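You operate a simulated robot arm through the tools that you are given. There is no shell and no other tool.

You run a simulated robot arm. Do the job below in one go: nothing can be reset, and whatever is moved stays where it is left.

Task
Load the grey housing into carousel pocket A, then shut the white housing in the blow-off box.
Fine: turn each pocket to the white pointer first. Set down upright: grey housing, what you pick out.

It is judged by the outcome, as a careful person would: the job done as asked, and still so three seconds after it is handed in. It fails if anything else is knocked over, pushed out of place, dropped, spilled or broken.

Robot
A 7-joint arm with a two-finger parallel gripper, fixed in place. Base frame: the origin is on the floor under the middle of its stand, x ahead of it, y to its left, z up. Units: m, rad, N and s.
It reaches about 0.964 m from its shoulder. Its first joint turns from -2.897 to 2.897 rad. Payload 1.57 kg.
The TCP is the grasp point between the finger pads, 0.03 m short of the fingertips. In the tool frame z runs along the fingers and y along their closing line. Largest opening 0.11 m; finger width 0.024, thickness 0.012; the body of the gripper, 0.048 by 0.112 m, starts 0.078 m behind the TCP.
Orientation is told as [roll, pitch, yaw] about the base's x, y, z axes, in that order, counted from this pose: with the fingers straight down and closing along the base's y, the tool's x points along the base's -x, its y along +y and its z along -z.

Tools
- The arm moves only by the tool move_arm. Its argument "commands" is a list of rows, each an object (a shift or turn left out is 0, a gripper value left out holds the last) with "claw": the gripper command, from -1 (shut) to 1 (fully open), values between in proportion; "offset": the shift along the tool's x, y, z in m, a list of three; "delta_rot": the turn, a rotation vector about the tool's x, y, z in rad, a list of three. In form: [{"claw": claw, "offset": [tx, ty, tz], "delta_rot": [wx, wy, wz]}, ...]. A call has 1 to 20 rows; each row is the pose to reach, as a shift and turn from the pose commanded when the call began, along the tool's axes at that moment. A row lasts 0.2 s, in which the tool goes at most 0.05 m and 0.15 rad; a call with a longer step from one row to the next is refused whole, and so is a gripper value outside its range. Where a pose cannot be reached the arm comes as near as it can. A force on the tool above 40 N (or 10 N above the force at the start of the call, whichever is more), or a blocked arm, ends the call early, and 0.2 s more pass. The fingers move at their own pace (about 0.108 m/s each) and stop on an object; they squeeze with about 23 N. The grip force told is the motor's: it shows also when the fingers shut on nothing. Time passes only in rows, and 0.2 s behind the last, so rows that repeat a pose let the fingers close. It gives the time, the measured TCP pose, the force on the tool (base axes), the opening and the grip force at its end, in the units of the frame above (readings bear some noise), with the torque about the TCP (base axes, N m) and any sound that the robot's microphone picked up.
- Cameras (640 x 400 px; columns grow to the right, rows downward): "scene" is fixed at [0.3941, -0.4987, 1.4191]; the picture's right is [0.81, -0.58, 0.00], its down [-0.37, -0.52, -0.77] and it looks along [0.45, 0.63, -0.64] (base axes); focal length 298 px, centre (320, 200). "wrist" rides on the gripper at [0.07, 0.016, -0.141] in the tool frame; the picture's right is [-0.23, 0.97, 0.00], its down [-0.86, -0.20, -0.48] and it looks along [-0.47, -0.11, 0.88] (tool axes); focal length 222 px, centre (320, 200). There is no depth. A picture from a camera that has moved, and an enlarged one, comes with that camera's place and axes in the base frame and with its lens. The place of the scene camera against the robot may be out by one fixed shift of up to 0.012 m in any direction.
- get_image(camera): a new picture of that camera. It takes no simulated time.
- lift_body(by): slides the trunk up (or, below 0, down) by that many m; the arm rides with it, the base frame stays. It gives what a move gives, with no picture.
- zoom(camera, box): a new picture of the part [left, top, right, bottom] of that camera's present view, enlarged. It takes no simulated time.
- close_job(): hands the job in; it is judged then, once.

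Places have to be worked out from the pictures, the camera data and where the tool is seen. Open the gripper and draw the arm clear of the work before you hand the job in, unless the task says otherwise.

The tools are called after "Emit:" by a JSON object that holds its "fn" and its "kwargs". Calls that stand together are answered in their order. move_arm: Moves the arm, as the interface text tells. Its arguments: {"type":"object","properties":{"commands":{"type":"array","items":{"type":"object","properties":{"claw":{"type":"number"},"offset":{"type":"array","items":{"type":"number"}},"delta_rot":{"type":"array","items":{"type":"number"}}}}}},"required":["commands"]} The other tools are called the same way: lift_body (by) moves the trunk up or down; get_image (camera) takes a picture; zoom (camera, box) takes an enlarged picture of a part of a camera's view; close_job () hands the job in.

At the start:

```text
t: 0.0
position: [0.5224, -0.2474, 1.233]
ee_rot: [0.0, 0.002, 0.001]
force: [-0.7, -0.1, 0.5]
moment: [0.0, 0.03, 0.01]
finger_gap: 0.11
finger_force: 0.2
trunk travel left (down, up): [-0.475, 0.135]
```

scene: 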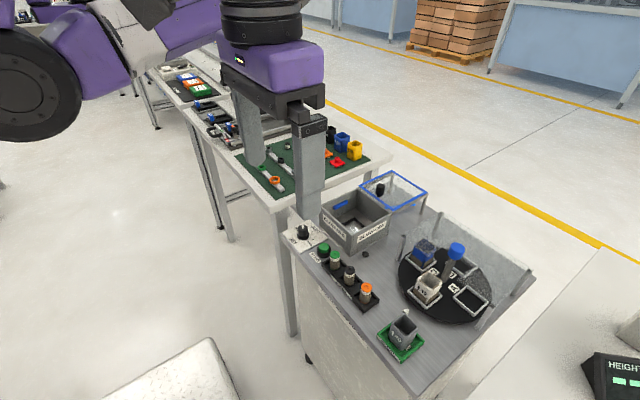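
wrist: 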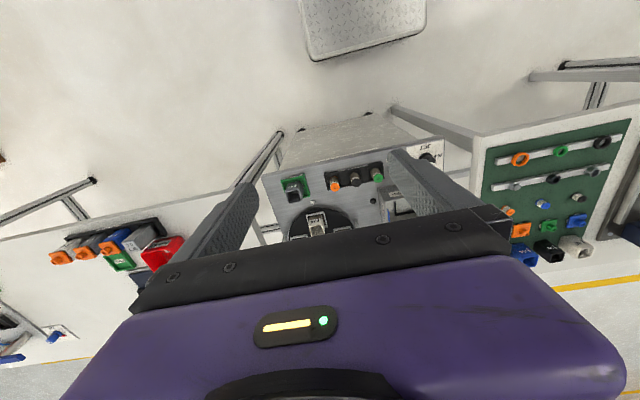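

I start by looking closely at the work area in the scene camera: a carousel with a blue handle, a box with a clear lid, and some buttons and a knob.

Emit:
{"fn": "zoom", "kwargs": {"camera": "scene", "box": [380, 220, 540, 370]}}

Emit:
{"fn": "zoom", "kwargs": {"camera": "scene", "box": [280, 160, 440, 310]}}

Emit:
{"fn": "zoom", "kwargs": {"camera": "wrist", "box": [240, 130, 460, 250]}}

```text
2.67 times, centred on (460, 295) of scene
camera zoom: at [0.3941, -0.4987, 1.4191], right [0.81, -0.58, 0.0], down [-0.37, -0.52, -0.77], along [0.45, 0.63, -0.64], focal length 796 px, centre (-53, -53)
```

zoom: 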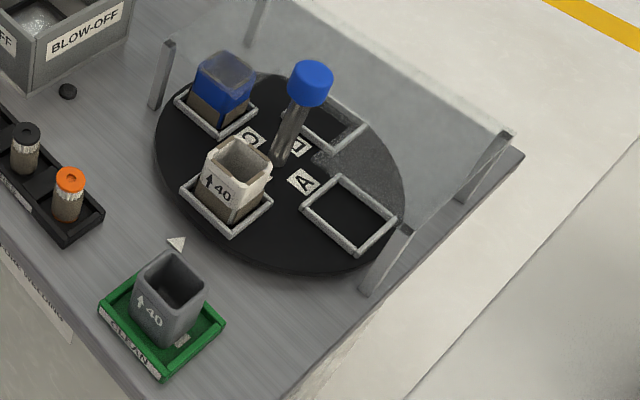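

```text
2.67 times, centred on (360, 235) of scene
camera zoom: at [0.3941, -0.4987, 1.4191], right [0.81, -0.58, 0.0], down [-0.37, -0.52, -0.77], along [0.45, 0.63, -0.64], focal length 796 px, centre (213, 107)
```

zoom: 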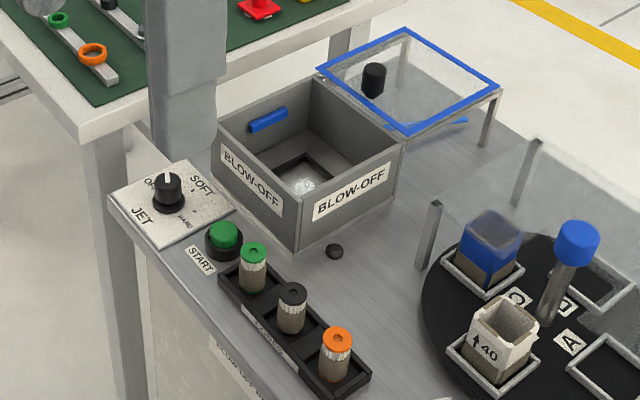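

```text
2.91 times, centred on (350, 190) of wrist
camera zoom: at [0.4533, -0.2309, 1.3735], right [0.23, 0.97, 0.0], down [0.86, -0.2, 0.48], along [0.47, -0.11, -0.88], focal length 646 px, centre (233, 229)
```

zoom: 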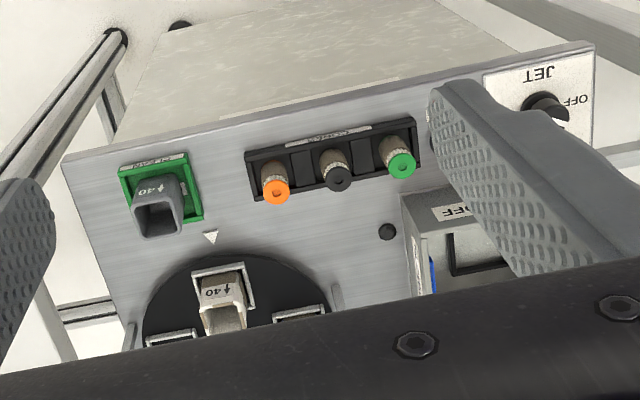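

The grey housing stands on the green tray near (0.70, -0.36). The carousel centre is near (0.864, -0.334), with A on the -y side and the white housing's pocket at the pointer. I move the arm forward, staying high, to get wrist views of the carousel and box.

Emit:
{"fn": "move_arm", "kwargs": {"commands": [{"claw": 1, "offset": [-0.04, 0, 0]}, {"offset": [-0.08, 0, 0]}, {"offset": [-0.12, 0, 0]}, {"offset": [-0.16, 0, 0]}, {"offset": [-0.2, 0, 0]}, {"offset": [-0.24, 0, 0]}, {"offset": [-0.28, 0, 0]}]}}

Emit:
{"fn": "get_image", "kwargs": {"camera": "wrist"}}

Emit:
{"fn": "get_image", "kwargs": {"camera": "scene"}}

```text
t: 1.6
position: [0.8019, -0.2491, 1.2324]
ee_rot: [0.0, 0.0, 0.001]
force: [-0.2, 0.2, -0.2]
moment: [0.01, 0.05, -0.02]
finger_gap: 0.11
finger_force: 0.0
trunk travel left (down, up): [-0.475, 0.135]
```

```text
taken
camera wrist: at [0.7327, -0.232, 1.3731], right [0.23, 0.97, 0.0], down [0.86, -0.2, 0.48], along [0.47, -0.11, -0.88], focal length 222 px, centre (320, 200)
```

wrist: 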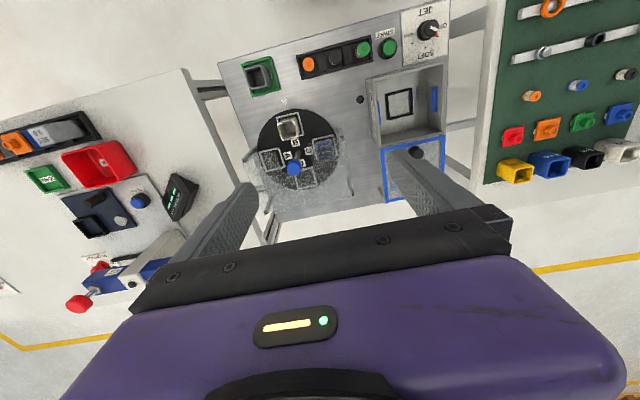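

```text
taken
```

scene: 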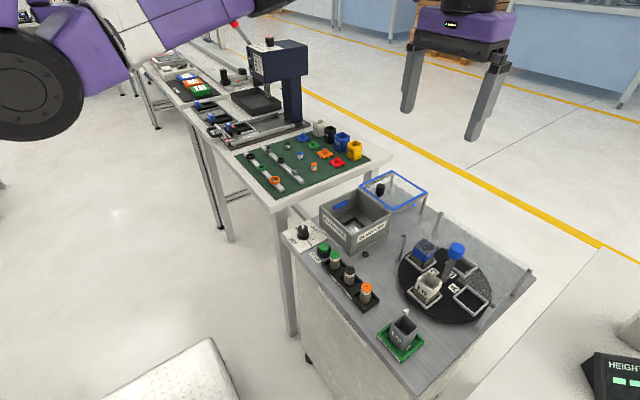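

Both views are now clear of the gripper, so I zoom in on the carousel and the box.

Emit:
{"fn": "zoom", "kwargs": {"camera": "wrist", "box": [230, 50, 370, 210]}}

Emit:
{"fn": "zoom", "kwargs": {"camera": "wrist", "box": [350, 0, 470, 200]}}

Emit:
{"fn": "zoom", "kwargs": {"camera": "scene", "box": [300, 155, 440, 265]}}

Emit:
{"fn": "zoom", "kwargs": {"camera": "scene", "box": [390, 200, 540, 340]}}

```text
2.50 times, centred on (300, 130) of wrist
camera zoom: at [0.7327, -0.232, 1.3731], right [0.23, 0.97, 0.0], down [0.86, -0.2, 0.48], along [0.47, -0.11, -0.88], focal length 555 px, centre (370, 375)
```

zoom: 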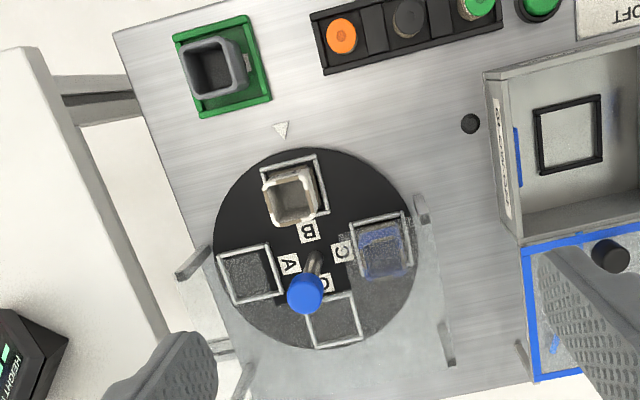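

```text
2.00 times, centred on (410, 100) of wrist
camera zoom: at [0.7327, -0.232, 1.3731], right [0.23, 0.97, 0.0], down [0.86, -0.2, 0.48], along [0.47, -0.11, -0.88], focal length 444 px, centre (140, 400)
```

zoom: 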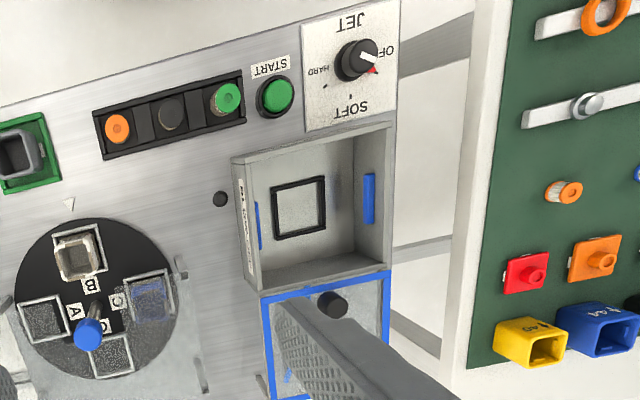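

```text
3.64 times, centred on (370, 210) of scene
camera zoom: at [0.3941, -0.4987, 1.4191], right [0.81, -0.58, 0.0], down [-0.37, -0.52, -0.77], along [0.45, 0.63, -0.64], focal length 1086 px, centre (138, 164)
```

zoom: 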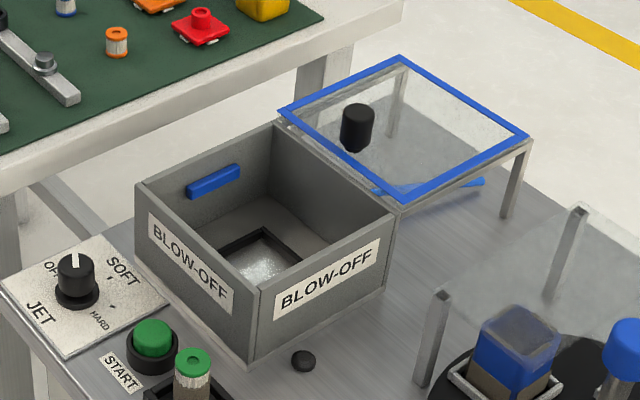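

```text
2.86 times, centred on (465, 270) of scene
camera zoom: at [0.3941, -0.4987, 1.4191], right [0.81, -0.58, 0.0], down [-0.37, -0.52, -0.77], along [0.45, 0.63, -0.64], focal length 853 px, centre (-94, 0)
```

zoom: 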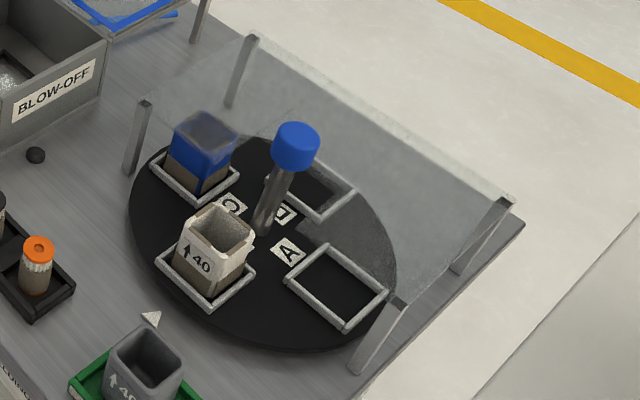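

The lid looks like a horizontal sliding cover with a black knob on top, parked on the +x side of the box. The carousel has a central stem with a blue knob, and a clear guard roof covers the far half. I go lower over the carousel for closer, more accurate wrist views.

Emit:
{"fn": "move_arm", "kwargs": {"commands": [{"offset": [0, -0.02, 0.04]}, {"offset": [0, -0.04, 0.08]}, {"offset": [0, -0.06, 0.12]}, {"offset": [0, -0.07, 0.16]}]}}

Emit:
{"fn": "get_image", "kwargs": {"camera": "wrist"}}

Emit:
{"fn": "zoom", "kwargs": {"camera": "wrist", "box": [200, 40, 440, 220]}}

```text
t: 2.6
position: [0.8012, -0.3163, 1.0737]
ee_rot: [0.0, 0.0, 0.002]
force: [-0.3, -0.1, -0.5]
moment: [-0.03, -0.01, 0.03]
finger_gap: 0.11
finger_force: 0.0
trunk travel left (down, up): [-0.475, 0.135]
```

```text
taken
camera wrist: at [0.7332, -0.2993, 1.2136], right [0.23, 0.97, 0.0], down [0.86, -0.2, 0.48], along [0.47, -0.11, -0.88], focal length 222 px, centre (320, 200)
```

wrist: 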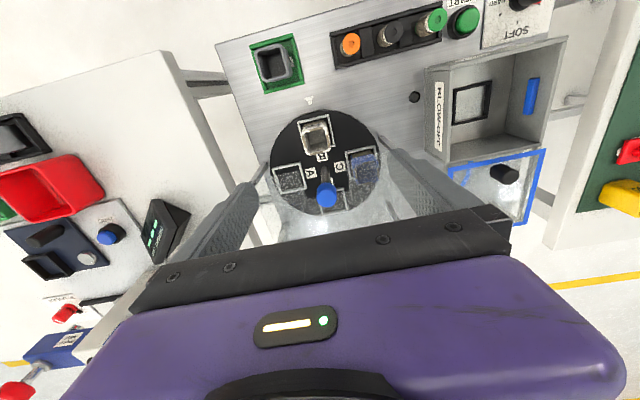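

```text
2.22 times, centred on (320, 130) of wrist
camera zoom: at [0.7332, -0.2993, 1.2136], right [0.23, 0.97, 0.0], down [0.86, -0.2, 0.48], along [0.47, -0.11, -0.88], focal length 494 px, centre (320, 356)
```

zoom: 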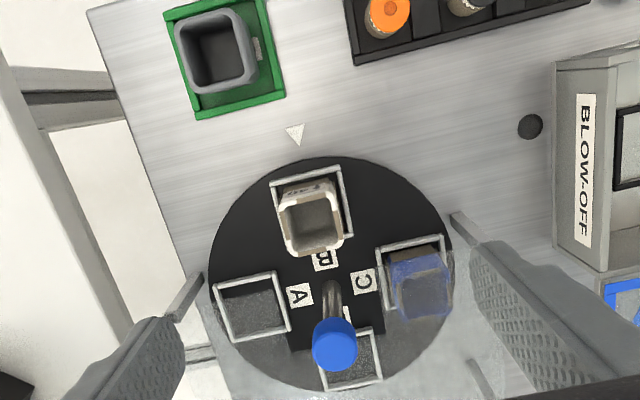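

Good view of everything. I zoom in further on the grey housing, the carousel, and the lid.

Emit:
{"fn": "zoom", "kwargs": {"camera": "wrist", "box": [245, 25, 325, 105]}}

Emit:
{"fn": "zoom", "kwargs": {"camera": "wrist", "box": [260, 90, 400, 220]}}

Emit:
{"fn": "zoom", "kwargs": {"camera": "wrist", "box": [410, 20, 580, 220]}}

Emit:
{"fn": "zoom", "kwargs": {"camera": "scene", "box": [400, 225, 500, 325]}}

Emit:
{"fn": "zoom", "kwargs": {"camera": "scene", "box": [370, 300, 440, 370]}}

```text
5.00 times, centred on (285, 65) of wrist
camera zoom: at [0.7332, -0.2993, 1.2136], right [0.23, 0.97, 0.0], down [0.86, -0.2, 0.48], along [0.47, -0.11, -0.88], focal length 1111 px, centre (495, 875)
```

zoom: 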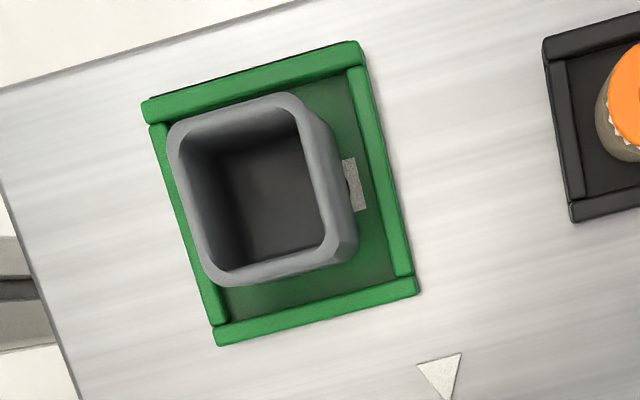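

```text
3.08 times, centred on (330, 155) of wrist
camera zoom: at [0.7332, -0.2993, 1.2136], right [0.23, 0.97, 0.0], down [0.86, -0.2, 0.48], along [0.47, -0.11, -0.88], focal length 684 px, centre (289, 338)
```

zoom: 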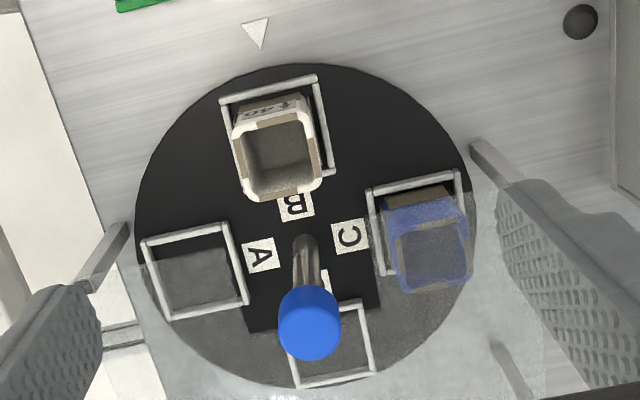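

```text
2.00 times, centred on (495, 120) of wrist
camera zoom: at [0.7332, -0.2993, 1.2136], right [0.23, 0.97, 0.0], down [0.86, -0.2, 0.48], along [0.47, -0.11, -0.88], focal length 444 px, centre (-30, 360)
```

zoom: 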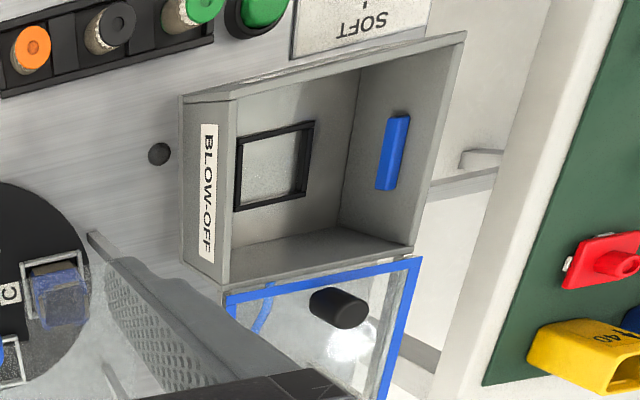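

```text
4.00 times, centred on (450, 275) of scene
camera zoom: at [0.3941, -0.4987, 1.4191], right [0.81, -0.58, 0.0], down [-0.37, -0.52, -0.77], along [0.45, 0.63, -0.64], focal length 1194 px, centre (-200, -100)
```

zoom: 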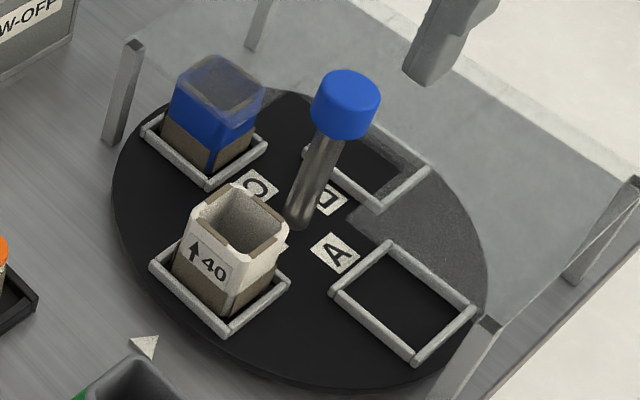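

```text
5.71 times, centred on (405, 335) of scene
camera zoom: at [0.3941, -0.4987, 1.4191], right [0.81, -0.58, 0.0], down [-0.37, -0.52, -0.77], along [0.45, 0.63, -0.64], focal length 1706 px, centre (-166, -571)
```

zoom: 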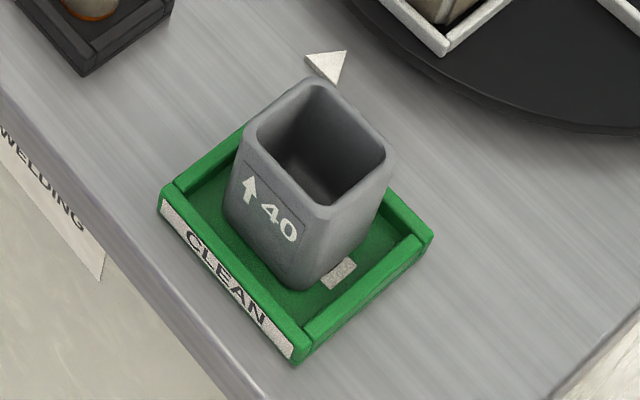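

From the wrist views I judge the table at z≈0.802 and the carousel centre at about (0.8835, -0.324). The knob top is near z≈0.92, the guard roof near z≈0.885 with a notch around the stem, and the grey housing at (0.700, -0.360) with its top near 0.856. I move above the knob to check alignment.

Emit:
{"fn": "move_arm", "kwargs": {"commands": [{"offset": [-0.04, -0.004, 0.02]}, {"offset": [-0.082, -0.0077, 0.04]}, {"offset": [-0.082, -0.0077, 0.07]}, {"offset": [-0.082, -0.0077, 0.07]}]}}

Emit:
{"fn": "get_image", "kwargs": {"camera": "wrist"}}

Emit:
{"fn": "zoom", "kwargs": {"camera": "wrist", "box": [240, 100, 400, 220]}}

Emit:
{"fn": "zoom", "kwargs": {"camera": "scene", "box": [390, 190, 530, 330]}}

```text
t: 3.6
position: [0.8832, -0.3251, 1.0033]
ee_rot: [0.0, 0.0, 0.002]
force: [-0.7, 0.4, -0.8]
moment: [0.01, 0.02, 0.0]
finger_gap: 0.1099
finger_force: 0.1
trunk travel left (down, up): [-0.475, 0.135]
```

```text
taken
camera wrist: at [0.8147, -0.308, 1.1437], right [0.23, 0.97, 0.0], down [0.86, -0.2, 0.48], along [0.47, -0.11, -0.88], focal length 222 px, centre (320, 200)
```

wrist: 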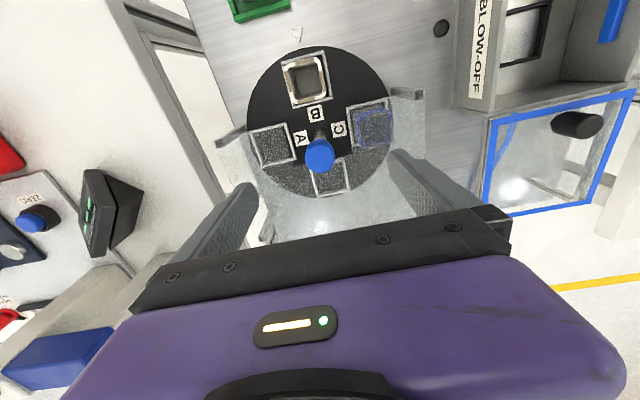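

```text
3.33 times, centred on (320, 160) of wrist
camera zoom: at [0.8147, -0.308, 1.1437], right [0.23, 0.97, 0.0], down [0.86, -0.2, 0.48], along [0.47, -0.11, -0.88], focal length 740 px, centre (320, 333)
```

zoom: 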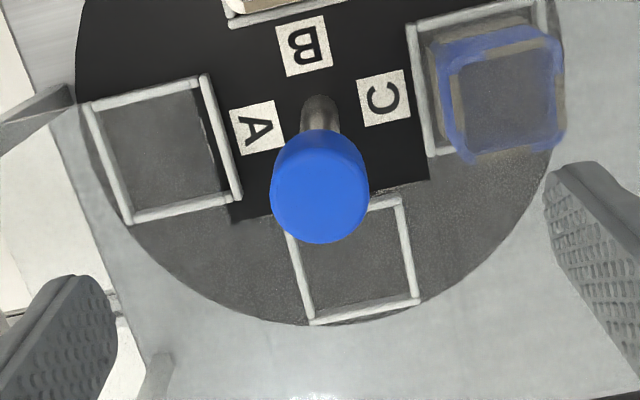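

```text
2.86 times, centred on (460, 260) of scene
camera zoom: at [0.3941, -0.4987, 1.4191], right [0.81, -0.58, 0.0], down [-0.37, -0.52, -0.77], along [0.45, 0.63, -0.64], focal length 853 px, centre (-80, 29)
```

zoom: 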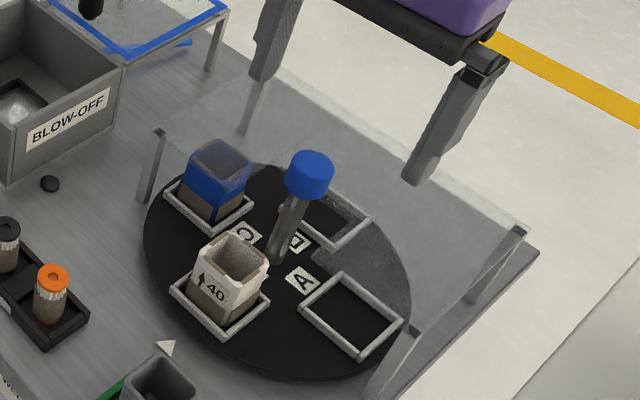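

The knob top measures about (0.887, -0.3245, 0.918), 20 mm tall, with the roof about 1 cm below it. Before gripping, I test in free air that the wrist can turn +90° about the tool axis, which is clockwise from above and brings A to the pointer.

Emit:
{"fn": "move_arm", "kwargs": {"commands": [{"delta_rot": [0, 0, 0.145]}, {"delta_rot": [0, 0, 0.29]}, {"delta_rot": [0, 0, 0.435]}, {"delta_rot": [0, 0, 0.58]}, {"delta_rot": [0, 0, 0.725]}, {"delta_rot": [0, 0, 0.87]}, {"delta_rot": [0, 0, 1.015]}, {"delta_rot": [0, 0, 1.16]}, {"delta_rot": [0, 0, 1.305]}, {"delta_rot": [0, 0, 1.45]}, {"delta_rot": [0, 0, 1.571]}, {"delta_rot": [0, 0, 1.571]}]}}

Emit:
{"fn": "get_image", "kwargs": {"camera": "wrist"}}

```text
t: 6.2
position: [0.8893, -0.3049, 0.9806]
ee_rot: [0.078, -0.072, -1.016]
force: [0.2, 0.6, 0.2]
moment: [0.02, 0.0, 0.0]
finger_gap: 0.1098
finger_force: 0.0
out of reach, approached as far as the arm can: row 7, 8, 9, 10, 11, 12
trunk travel left (down, up): [-0.475, 0.135]
```

```text
taken
camera wrist: at [0.8529, -0.2331, 1.1172], right [0.94, 0.32, 0.09], down [0.23, -0.82, 0.52], along [0.24, -0.47, -0.85], focal length 222 px, centre (320, 200)
```

wrist: 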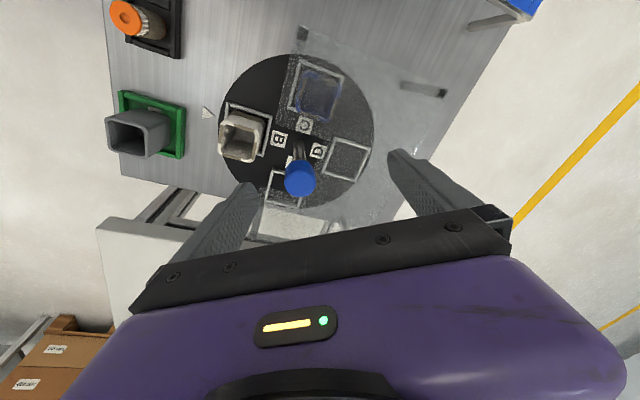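

The +turn stops near 0.9 rad, so the 90° must run from -90° to 0 instead. I turn the wrist back and see what reference the commands use.

Emit:
{"fn": "move_arm", "kwargs": {"commands": [{"delta_rot": [0, 0, -0.145]}, {"delta_rot": [0, 0, -0.29]}, {"delta_rot": [0, 0, -0.435]}, {"delta_rot": [0, 0, -0.58]}, {"delta_rot": [0, 0, -0.725]}, {"delta_rot": [0, 0, -0.87]}, {"delta_rot": [0, 0, -1.015]}, {"delta_rot": [0, 0, -1.015]}]}}

```text
t: 8.0
position: [0.8915, -0.3053, 0.9802]
ee_rot: [-0.02, -0.104, 0.005]
force: [-0.3, -0.2, 1.4]
moment: [-0.02, 0.0, 0.0]
finger_gap: 0.1101
finger_force: 0.1
trunk travel left (down, up): [-0.475, 0.135]
```

The reference was clamped, leaving a slight tilt (pitch -0.104, roll -0.02). I correct the tilt and position, then re-check.

Emit:
{"fn": "move_arm", "kwargs": {"commands": [{"offset": [0.003, -0.01, -0.01], "delta_rot": [-0.01, 0.05, 0.003]}, {"offset": [0.0055, -0.019, -0.02], "delta_rot": [-0.02, 0.104, 0.005]}, {"offset": [0.0055, -0.019, -0.02], "delta_rot": [-0.02, 0.104, 0.005]}]}}

```text
t: 8.8
position: [0.8819, -0.3225, 0.9999]
ee_rot: [0.001, 0.001, -0.004]
force: [0.6, 0.0, 0.9]
moment: [0.02, -0.02, -0.03]
finger_gap: 0.1101
finger_force: 0.0
trunk travel left (down, up): [-0.475, 0.135]
```

Orientation is straight again. I now test the negative turn to -90° in free air.

Emit:
{"fn": "move_arm", "kwargs": {"commands": [{"delta_rot": [0, 0, -0.145]}, {"delta_rot": [0, 0, -0.29]}, {"delta_rot": [0, 0, -0.435]}, {"delta_rot": [0, 0, -0.58]}, {"delta_rot": [0, 0, -0.725]}, {"delta_rot": [0, 0, -0.87]}, {"delta_rot": [0, 0, -1.015]}, {"delta_rot": [0, 0, -1.16]}, {"delta_rot": [0, 0, -1.305]}, {"delta_rot": [0, 0, -1.45]}, {"delta_rot": [0, 0, -1.575]}, {"delta_rot": [0, 0, -1.575]}]}}

Emit:
{"fn": "get_image", "kwargs": {"camera": "wrist"}}

```text
t: 11.4
position: [0.8833, -0.3236, 1.0]
ee_rot: [0.0, 0.002, 1.575]
force: [0.0, -0.1, -0.1]
moment: [0.0, 0.04, -0.03]
finger_gap: 0.1097
finger_force: 0.1
trunk travel left (down, up): [-0.475, 0.135]
```

```text
taken
camera wrist: at [0.868, -0.3921, 1.1407], right [-0.97, 0.22, 0.0], down [0.2, 0.86, 0.48], along [0.11, 0.47, -0.88], focal length 222 px, centre (320, 200)
```

wrist: 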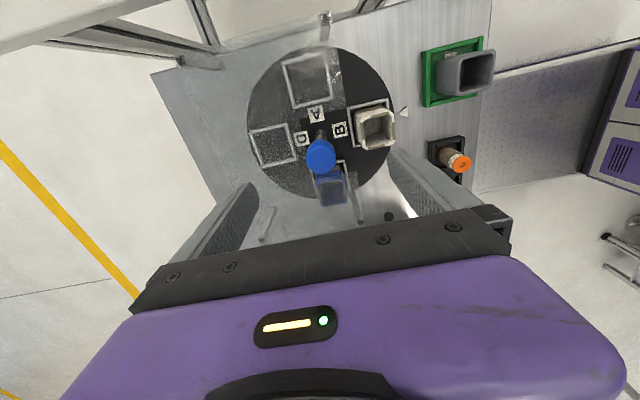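

The -90° orientation is fully reachable. This sideways view also gives a good x fix on the knob, so I zoom in.

Emit:
{"fn": "zoom", "kwargs": {"camera": "wrist", "box": [240, 40, 410, 210]}}

Emit:
{"fn": "zoom", "kwargs": {"camera": "wrist", "box": [400, 20, 520, 140]}}

```text
2.35 times, centred on (325, 125) of wrist
camera zoom: at [0.868, -0.3921, 1.1407], right [-0.97, 0.22, 0.0], down [0.2, 0.86, 0.48], along [0.11, 0.47, -0.88], focal length 523 px, centre (308, 376)
```

zoom: 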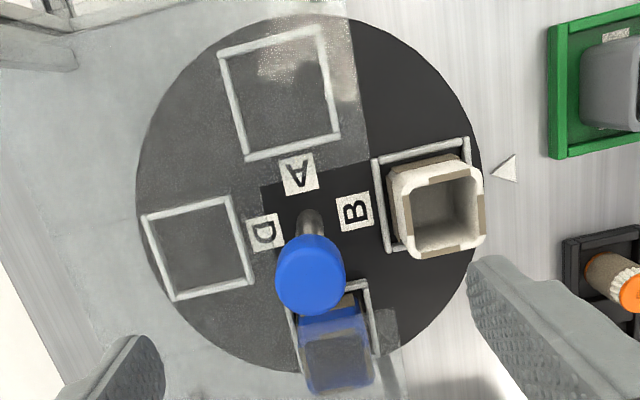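

```text
3.33 times, centred on (460, 80) of wrist
camera zoom: at [0.868, -0.3921, 1.1407], right [-0.97, 0.22, 0.0], down [0.2, 0.86, 0.48], along [0.11, 0.47, -0.88], focal length 740 px, centre (-147, 600)
```

zoom: 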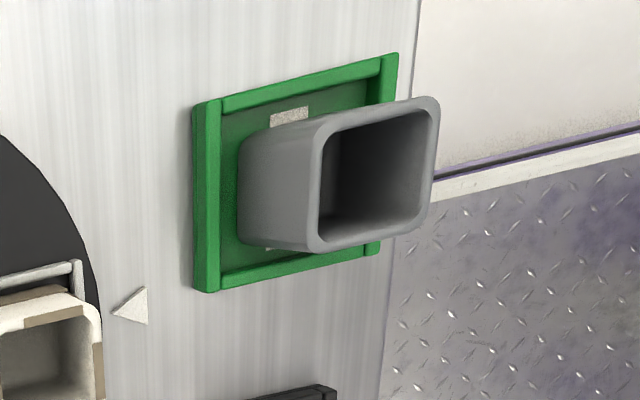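

The knob axis is at (0.8835, -0.324) and its top may be as high as 0.93. The TCP is already centred, so I lower to TCP z≈0.930 (tips ≈0.90, above the guard roof at 0.885) and close on the knob.

Emit:
{"fn": "move_arm", "kwargs": {"commands": [{"claw": 1, "offset": [0.0005, 0, 0.03]}, {"offset": [0.0005, 0, 0.055]}, {"offset": [0.0005, 0, 0.07]}, {"offset": [0.0005, 0, 0.07]}]}}

Emit:
{"fn": "zoom", "kwargs": {"camera": "scene", "box": [390, 190, 530, 330]}}

Emit:
{"fn": "zoom", "kwargs": {"camera": "wrist", "box": [220, 80, 420, 220]}}

```text
t: 12.4
position: [0.8852, -0.3246, 0.9294]
ee_rot: [-0.001, 0.0, 1.573]
force: [0.7, 0.2, -0.7]
moment: [-0.01, 0.0, 0.01]
finger_gap: 0.11
finger_force: 0.1
trunk travel left (down, up): [-0.475, 0.135]
```

```text
2.86 times, centred on (460, 260) of scene
camera zoom: at [0.3941, -0.4987, 1.4191], right [0.81, -0.58, 0.0], down [-0.37, -0.52, -0.77], along [0.45, 0.63, -0.64], focal length 853 px, centre (-80, 29)
```

zoom: 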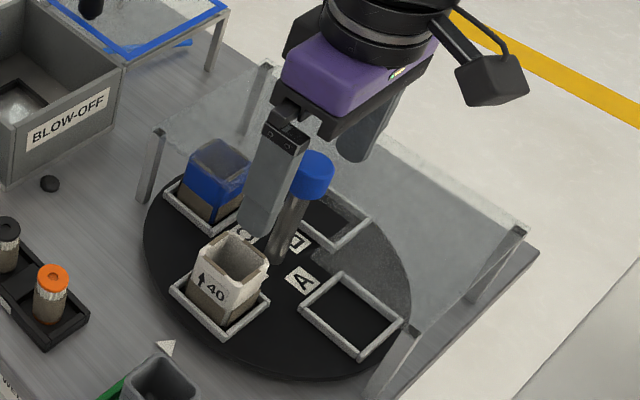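

```text
2.86 times, centred on (320, 150) of wrist
camera zoom: at [0.8688, -0.3932, 1.0705], right [-0.97, 0.23, 0.0], down [0.2, 0.86, 0.48], along [0.11, 0.47, -0.88], focal length 635 px, centre (320, 343)
```

zoom: 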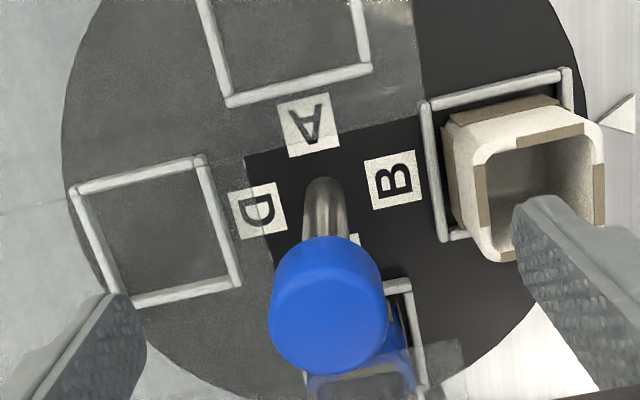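

The knob sits between the fingers, centred to within about 2 mm, with its top at the TCP level. I nudge 1.5 mm in base -x and close on it.

Emit:
{"fn": "move_arm", "kwargs": {"commands": [{"claw": 1, "offset": [0, 0.0015, 0]}, {"claw": 0.0, "offset": [0, 0.0015, 0]}, {"claw": -1, "offset": [0, 0.0015, 0]}, {"claw": -1, "offset": [0, 0.0015, 0]}, {"claw": -1, "offset": [0, 0.0015, 0]}]}}

Emit:
{"fn": "zoom", "kwargs": {"camera": "scene", "box": [390, 190, 530, 330]}}

```text
t: 13.6
position: [0.8824, -0.3242, 0.9297]
ee_rot: [0.0, 0.0, 1.572]
force: [-6.7, 2.3, -0.1]
moment: [0.04, -0.36, 0.01]
finger_gap: 0.0297
finger_force: 39.0
trunk travel left (down, up): [-0.475, 0.135]
```

```text
2.86 times, centred on (460, 260) of scene
camera zoom: at [0.3941, -0.4987, 1.4191], right [0.81, -0.58, 0.0], down [-0.37, -0.52, -0.77], along [0.45, 0.63, -0.64], focal length 853 px, centre (-80, 29)
```

zoom: 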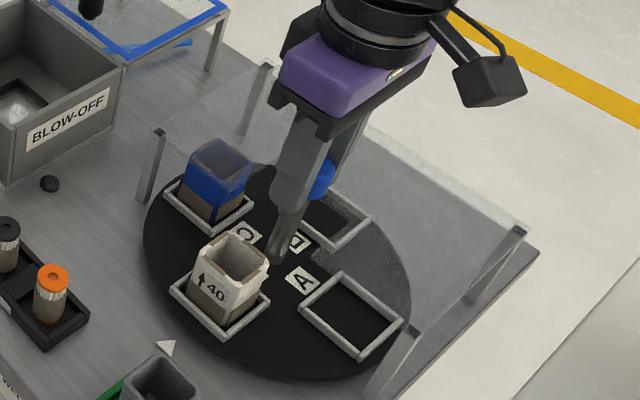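

The knob is gripped (gap 29.7 mm). I turn 0.3 rad first to see whether the carousel follows.

Emit:
{"fn": "move_arm", "kwargs": {"commands": [{"claw": -1, "offset": [0, 0.001, 0], "delta_rot": [0, 0, 0.08]}, {"offset": [0, 0.001, 0], "delta_rot": [0, 0, 0.16]}, {"offset": [0, 0.001, 0], "delta_rot": [0, 0, 0.24]}, {"offset": [0, 0.001, 0], "delta_rot": [0, 0, 0.32]}]}}

Emit:
{"fn": "zoom", "kwargs": {"camera": "scene", "box": [390, 190, 530, 330]}}

```text
t: 14.6
position: [0.882, -0.3229, 0.9298]
ee_rot: [-0.003, 0.001, 1.256]
force: [14.1, -9.2, -3.4]
moment: [0.29, 0.44, 0.03]
finger_gap: 0.03
finger_force: 39.4
trunk travel left (down, up): [-0.475, 0.135]
```

```text
2.86 times, centred on (460, 260) of scene
camera zoom: at [0.3941, -0.4987, 1.4191], right [0.81, -0.58, 0.0], down [-0.37, -0.52, -0.77], along [0.45, 0.63, -0.64], focal length 853 px, centre (-80, 29)
```

zoom: 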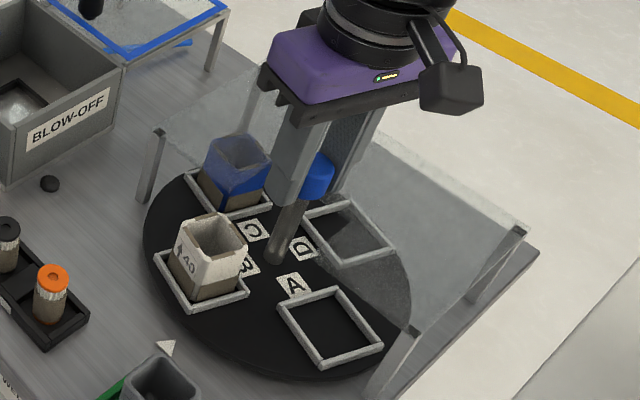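

The carousel follows the grip. I continue the turn to a total of 90°, with a small shift to relieve the side force.

Emit:
{"fn": "move_arm", "kwargs": {"commands": [{"offset": [0.0006, -0.0015, 0], "delta_rot": [0, 0, 0.09]}, {"offset": [0.0006, -0.0015, 0], "delta_rot": [0, 0, 0.18]}, {"offset": [0.0006, -0.0015, 0], "delta_rot": [0, 0, 0.27]}, {"offset": [0.0006, -0.0015, 0], "delta_rot": [0, 0, 0.36]}, {"offset": [0.0006, -0.0015, 0], "delta_rot": [0, 0, 0.45]}, {"offset": [0.0006, -0.0015, 0], "delta_rot": [0, 0, 0.54]}, {"offset": [0.0006, -0.0015, 0], "delta_rot": [0, 0, 0.63]}]}}

```text
t: 16.2
position: [0.8823, -0.3239, 0.9297]
ee_rot: [0.001, -0.001, 0.621]
force: [17.2, 1.1, -3.1]
moment: [-0.42, -0.09, -0.01]
finger_gap: 0.0298
finger_force: 39.6
trunk travel left (down, up): [-0.475, 0.135]
```

The turn is progressing without slip. I shift 2 mm in +x to relieve the side force and finish the last 0.62 rad.

Emit:
{"fn": "move_arm", "kwargs": {"commands": [{"offset": [-0.0016, -0.0012, 0], "delta_rot": [0, 0, 0.09]}, {"offset": [-0.0016, -0.0012, 0], "delta_rot": [0, 0, 0.18]}, {"offset": [-0.0016, -0.0012, 0], "delta_rot": [0, 0, 0.27]}, {"offset": [-0.0016, -0.0012, 0], "delta_rot": [0, 0, 0.36]}, {"offset": [-0.0016, -0.0012, 0], "delta_rot": [0, 0, 0.45]}, {"offset": [-0.0016, -0.0012, 0], "delta_rot": [0, 0, 0.54]}, {"offset": [-0.0016, -0.0012, 0], "delta_rot": [0, 0, 0.623]}, {"offset": [-0.0016, -0.0012, 0], "delta_rot": [0, 0, 0.623]}]}}

Emit:
{"fn": "zoom", "kwargs": {"camera": "scene", "box": [390, 190, 530, 330]}}

Emit:
{"fn": "get_image", "kwargs": {"camera": "wrist"}}

```text
t: 18.0
position: [0.8828, -0.3245, 0.93]
ee_rot: [0.0, 0.002, -0.002]
force: [-10.6, 6.2, 0.1]
moment: [-0.38, 0.14, -0.01]
finger_gap: 0.0297
finger_force: 39.3
trunk travel left (down, up): [-0.475, 0.135]
```

```text
2.86 times, centred on (460, 260) of scene
camera zoom: at [0.3941, -0.4987, 1.4191], right [0.81, -0.58, 0.0], down [-0.37, -0.52, -0.77], along [0.45, 0.63, -0.64], focal length 853 px, centre (-80, 29)
```

zoom: 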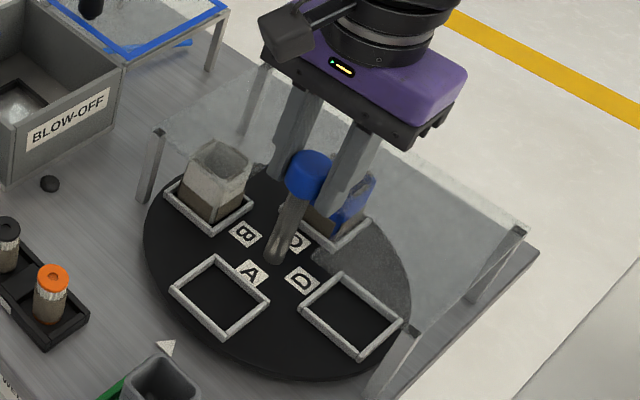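

```text
taken
camera wrist: at [0.8142, -0.3077, 1.0708], right [0.23, 0.97, 0.0], down [0.86, -0.2, 0.48], along [0.46, -0.11, -0.88], focal length 222 px, centre (320, 200)
```

wrist: 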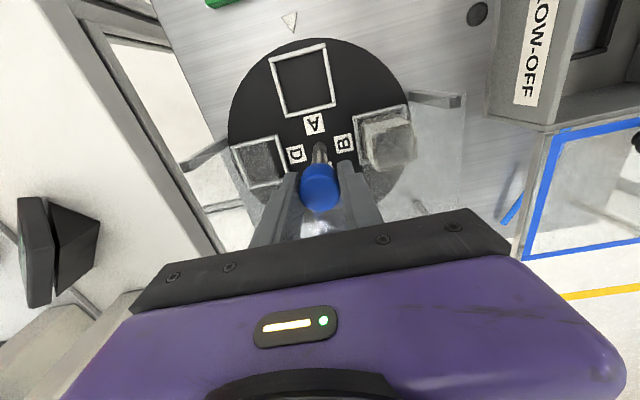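

Pocket A now points at the white pointer. I release the knob and rise straight up, then check that the carousel stayed.

Emit:
{"fn": "move_arm", "kwargs": {"commands": [{"claw": -0.2, "offset": [0, 0, 0]}, {"claw": 0.3, "offset": [0, 0, 0]}, {"claw": 0.3, "offset": [0, 0, 0]}, {"claw": 0.3, "offset": [0, 0, -0.04]}, {"claw": 0.3, "offset": [0, 0, -0.08]}]}}

Emit:
{"fn": "zoom", "kwargs": {"camera": "wrist", "box": [220, 0, 420, 200]}}

Emit:
{"fn": "zoom", "kwargs": {"camera": "scene", "box": [390, 190, 530, 330]}}

```text
t: 19.2
position: [0.8851, -0.3247, 1.0116]
ee_rot: [0.001, -0.001, 0.001]
force: [-0.5, 0.4, 0.5]
moment: [0.08, 0.01, 0.01]
finger_gap: 0.0717
finger_force: 0.0
trunk travel left (down, up): [-0.475, 0.135]
```

```text
2.00 times, centred on (320, 100) of wrist
camera zoom: at [0.8152, -0.3071, 1.1522], right [0.23, 0.97, 0.0], down [0.86, -0.2, 0.48], along [0.47, -0.11, -0.88], focal length 444 px, centre (320, 400)
```

zoom: 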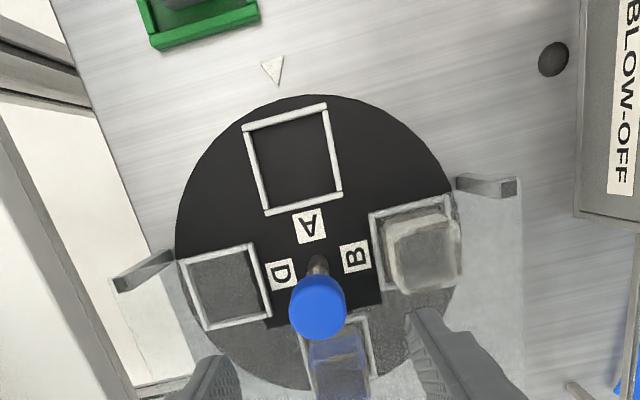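

```text
2.86 times, centred on (460, 260) of scene
camera zoom: at [0.3941, -0.4987, 1.4191], right [0.81, -0.58, 0.0], down [-0.37, -0.52, -0.77], along [0.45, 0.63, -0.64], focal length 853 px, centre (-80, 29)
```

zoom: 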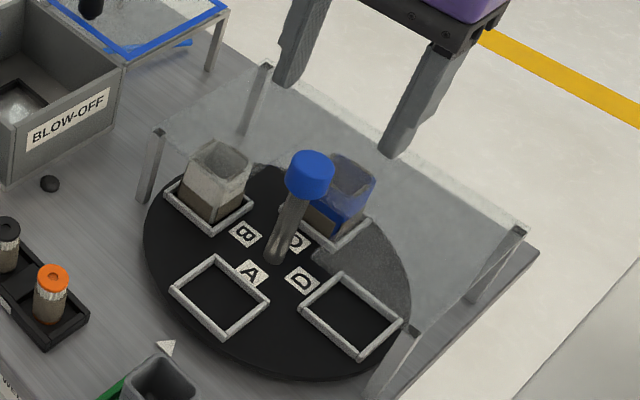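

The carousel held still with A at the pointer. I zoom in on the empty pocket A for exact centre and size, and look again at the tray.

Emit:
{"fn": "zoom", "kwargs": {"camera": "wrist", "box": [270, 40, 350, 120]}}

Emit:
{"fn": "zoom", "kwargs": {"camera": "scene", "box": [410, 270, 470, 320]}}

```text
5.00 times, centred on (310, 80) of wrist
camera zoom: at [0.8152, -0.3071, 1.1522], right [0.23, 0.97, 0.0], down [0.86, -0.2, 0.48], along [0.47, -0.11, -0.88], focal length 1111 px, centre (370, 800)
```

zoom: 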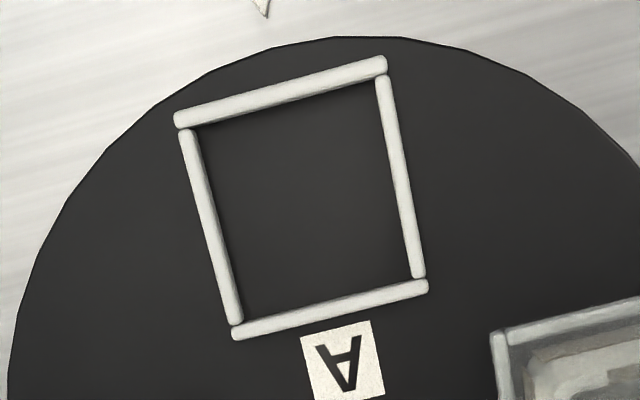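

```text
8.00 times, centred on (440, 295) of scene
camera zoom: at [0.3941, -0.4987, 1.4191], right [0.81, -0.58, 0.0], down [-0.37, -0.52, -0.77], along [0.45, 0.63, -0.64], focal length 2388 px, centre (-640, -560)
```

zoom: 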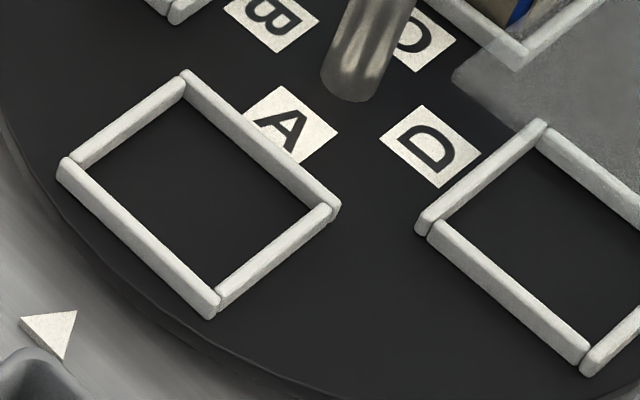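

Pocket A's inside is about 46 mm square, centred at (0.814, -0.324). The grey housing is about 37 mm square at (0.6995, -0.360) with its top near 0.859, so I move above it at a safe height.

Emit:
{"fn": "move_arm", "kwargs": {"commands": [{"claw": 0.3, "offset": [0.04, -0.008, 0]}, {"offset": [0.08, -0.016, 0]}, {"offset": [0.12, -0.024, 0]}, {"offset": [0.16, -0.032, 0.02]}, {"offset": [0.1856, -0.035, 0.05]}, {"offset": [0.1856, -0.035, 0.08]}, {"offset": [0.1856, -0.035, 0.08]}]}}

Emit:
{"fn": "zoom", "kwargs": {"camera": "wrist", "box": [220, 80, 420, 220]}}

Emit:
{"fn": "zoom", "kwargs": {"camera": "scene", "box": [340, 240, 480, 380]}}

```text
t: 20.8
position: [0.6969, -0.3613, 0.9289]
ee_rot: [0.0, -0.001, 0.001]
force: [0.6, -0.1, 0.3]
moment: [0.02, 0.0, 0.02]
finger_gap: 0.0716
finger_force: 0.1
trunk travel left (down, up): [-0.475, 0.135]
```

```text
2.86 times, centred on (320, 150) of wrist
camera zoom: at [0.6283, -0.3439, 1.0695], right [0.23, 0.97, 0.0], down [0.86, -0.2, 0.48], along [0.47, -0.11, -0.88], focal length 635 px, centre (320, 343)
```

zoom: 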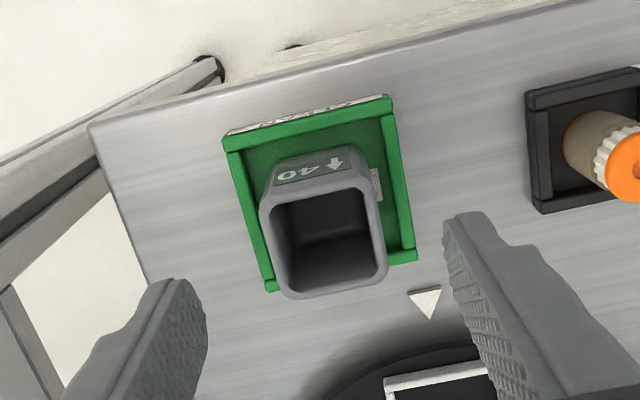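

```text
2.86 times, centred on (410, 310) of scene
camera zoom: at [0.3941, -0.4987, 1.4191], right [0.81, -0.58, 0.0], down [-0.37, -0.52, -0.77], along [0.45, 0.63, -0.64], focal length 853 px, centre (63, -114)
```

zoom: 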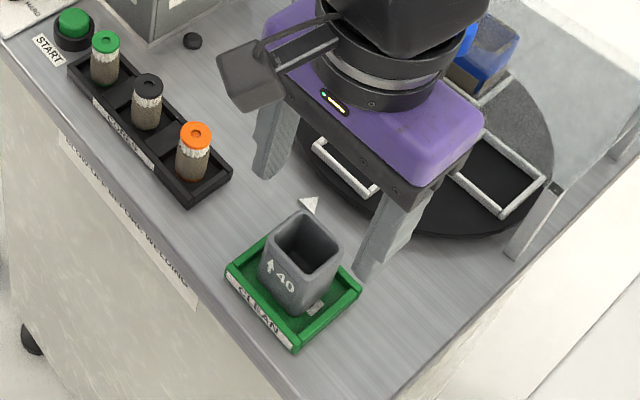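

The housing's rim centre computes to (0.700, -0.3595), so I correct by 3 mm / 2 mm and descend to TCP z≈0.852, which keeps the tips above the tray rim.

Emit:
{"fn": "move_arm", "kwargs": {"commands": [{"claw": 0.3, "offset": [-0.003, 0.0018, 0.03]}, {"offset": [-0.003, 0.0018, 0.055]}, {"offset": [-0.003, 0.0018, 0.077]}, {"offset": [-0.003, 0.0018, 0.077]}]}}

Emit:
{"fn": "zoom", "kwargs": {"camera": "wrist", "box": [220, 80, 420, 220]}}

Emit:
{"fn": "zoom", "kwargs": {"camera": "scene", "box": [360, 280, 450, 370]}}

```text
t: 21.8
position: [0.7, -0.3575, 0.8531]
ee_rot: [0.0, 0.001, -0.002]
force: [-0.3, 1.1, -0.3]
moment: [0.0, -0.04, 0.01]
finger_gap: 0.0718
finger_force: 0.1
trunk travel left (down, up): [-0.475, 0.135]
```

```text
2.86 times, centred on (320, 150) of wrist
camera zoom: at [0.6312, -0.3404, 0.9944], right [0.23, 0.97, 0.0], down [0.86, -0.2, 0.48], along [0.47, -0.11, -0.88], focal length 635 px, centre (320, 343)
```

zoom: 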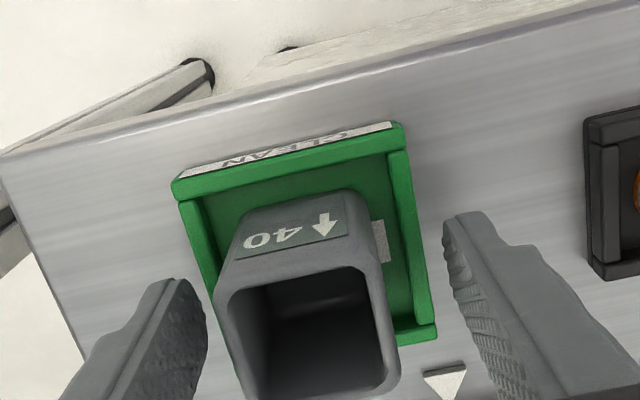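

```text
4.44 times, centred on (405, 325) of scene
camera zoom: at [0.3941, -0.4987, 1.4191], right [0.81, -0.58, 0.0], down [-0.37, -0.52, -0.77], along [0.45, 0.63, -0.64], focal length 1327 px, centre (-58, -356)
```

zoom: 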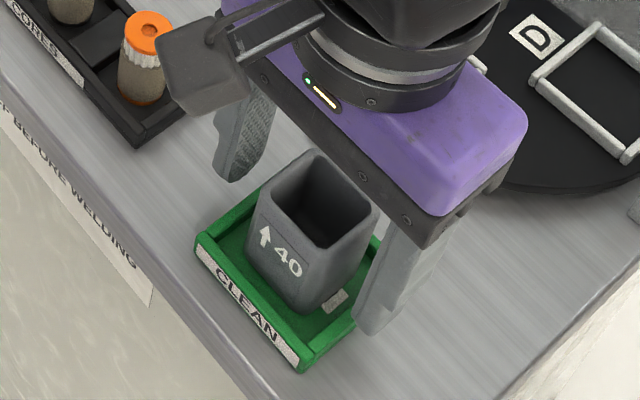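

The housing is centred between the fingers to about 2 mm. I shift -2 mm in y and close.

Emit:
{"fn": "move_arm", "kwargs": {"commands": [{"claw": 0.3, "offset": [0, -0.002, 0]}, {"claw": 0.0, "offset": [0, -0.002, 0]}, {"claw": -0.3, "offset": [0, -0.002, 0]}, {"claw": -1, "offset": [0, -0.002, 0]}, {"claw": -1, "offset": [0, -0.002, 0]}, {"claw": -1, "offset": [0, -0.002, 0]}]}}

Emit:
{"fn": "zoom", "kwargs": {"camera": "scene", "box": [360, 280, 450, 370]}}

Emit:
{"fn": "zoom", "kwargs": {"camera": "wrist", "box": [220, 80, 420, 220]}}

```text
t: 23.2
position: [0.701, -0.3584, 0.8536]
ee_rot: [0.0, 0.0, -0.001]
force: [-0.1, 1.0, 0.3]
moment: [0.0, -0.04, 0.04]
finger_gap: 0.0395
finger_force: 23.2
trunk travel left (down, up): [-0.475, 0.135]
```

```text
4.44 times, centred on (405, 325) of scene
camera zoom: at [0.3941, -0.4987, 1.4191], right [0.81, -0.58, 0.0], down [-0.37, -0.52, -0.77], along [0.45, 0.63, -0.64], focal length 1327 px, centre (-58, -356)
```

zoom: 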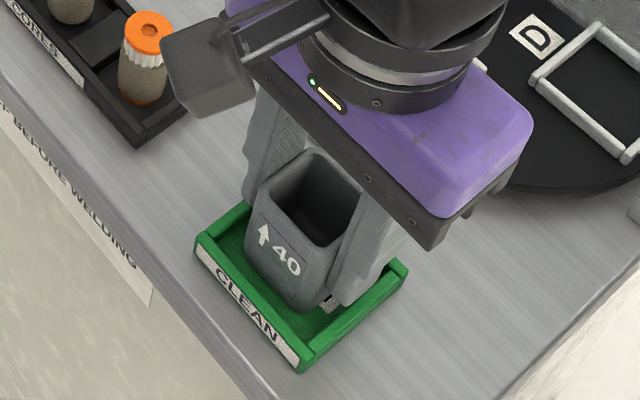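

```text
2.86 times, centred on (320, 150) of wrist
camera zoom: at [0.632, -0.342, 0.995], right [0.23, 0.97, 0.0], down [0.86, -0.2, 0.48], along [0.47, -0.11, -0.88], focal length 635 px, centre (320, 343)
```

zoom: 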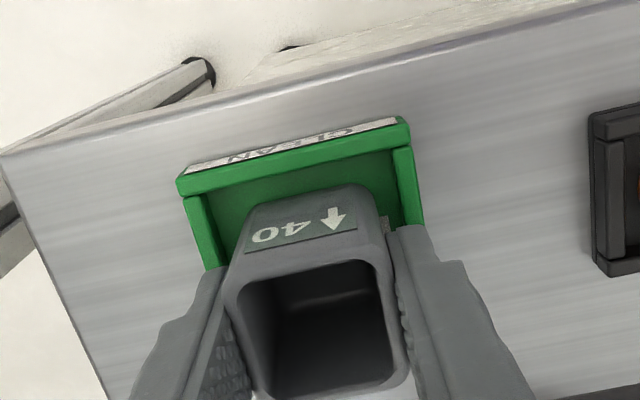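

The grey housing is gripped (40 mm). I lift it 8 cm, check it hangs straight, then carry it over pocket A.

Emit:
{"fn": "move_arm", "kwargs": {"commands": [{"claw": -1, "offset": [0, 0, -0.02]}, {"offset": [0, 0, -0.05]}, {"offset": [0, 0, -0.08]}, {"offset": [-0.03, 0.01, -0.08]}, {"offset": [-0.065, 0.02, -0.08]}, {"offset": [-0.1, 0.03, -0.08]}, {"offset": [-0.1117, 0.0347, -0.08]}, {"offset": [-0.1117, 0.0347, -0.08]}]}}

Emit:
{"fn": "get_image", "kwargs": {"camera": "wrist"}}

Emit:
{"fn": "zoom", "kwargs": {"camera": "wrist", "box": [220, 80, 420, 220]}}

Emit:
{"fn": "zoom", "kwargs": {"camera": "scene", "box": [380, 200, 520, 340]}}

```text
t: 25.0
position: [0.8134, -0.3234, 0.9328]
ee_rot: [-0.001, 0.0, -0.001]
force: [0.1, -0.1, -0.9]
moment: [0.0, -0.02, -0.01]
finger_gap: 0.039
finger_force: 22.9
trunk travel left (down, up): [-0.475, 0.135]
```

```text
taken
camera wrist: at [0.7434, -0.307, 1.0736], right [0.23, 0.97, 0.0], down [0.86, -0.2, 0.48], along [0.47, -0.11, -0.88], focal length 222 px, centre (320, 200)
```

wrist: 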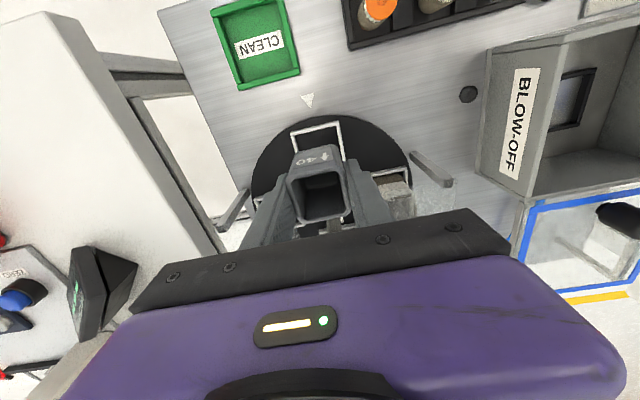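

```text
2.86 times, centred on (320, 150) of wrist
camera zoom: at [0.7434, -0.307, 1.0736], right [0.23, 0.97, 0.0], down [0.86, -0.2, 0.48], along [0.47, -0.11, -0.88], focal length 635 px, centre (320, 343)
```

zoom: 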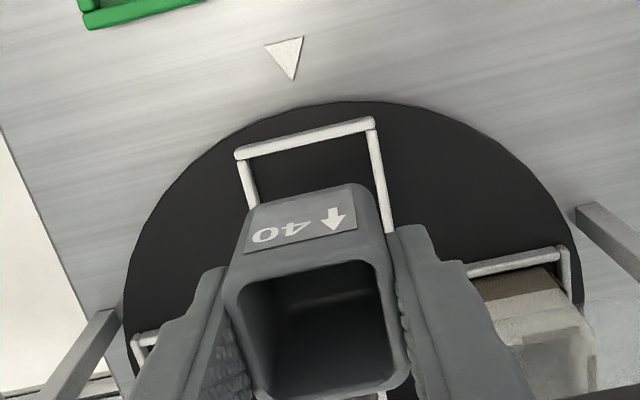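

```text
2.86 times, centred on (450, 270) of scene
camera zoom: at [0.3941, -0.4987, 1.4191], right [0.81, -0.58, 0.0], down [-0.37, -0.52, -0.77], along [0.45, 0.63, -0.64], focal length 853 px, centre (-51, 0)
```

zoom: 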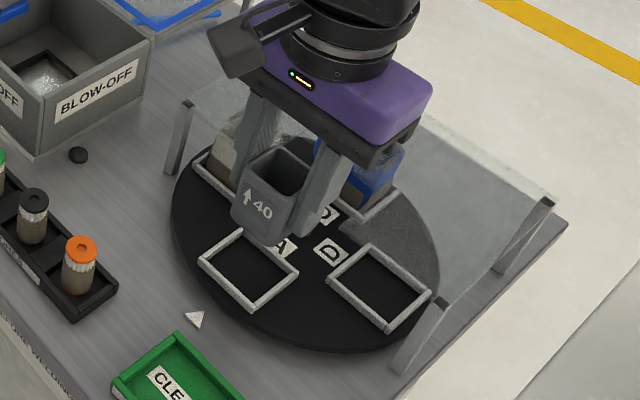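

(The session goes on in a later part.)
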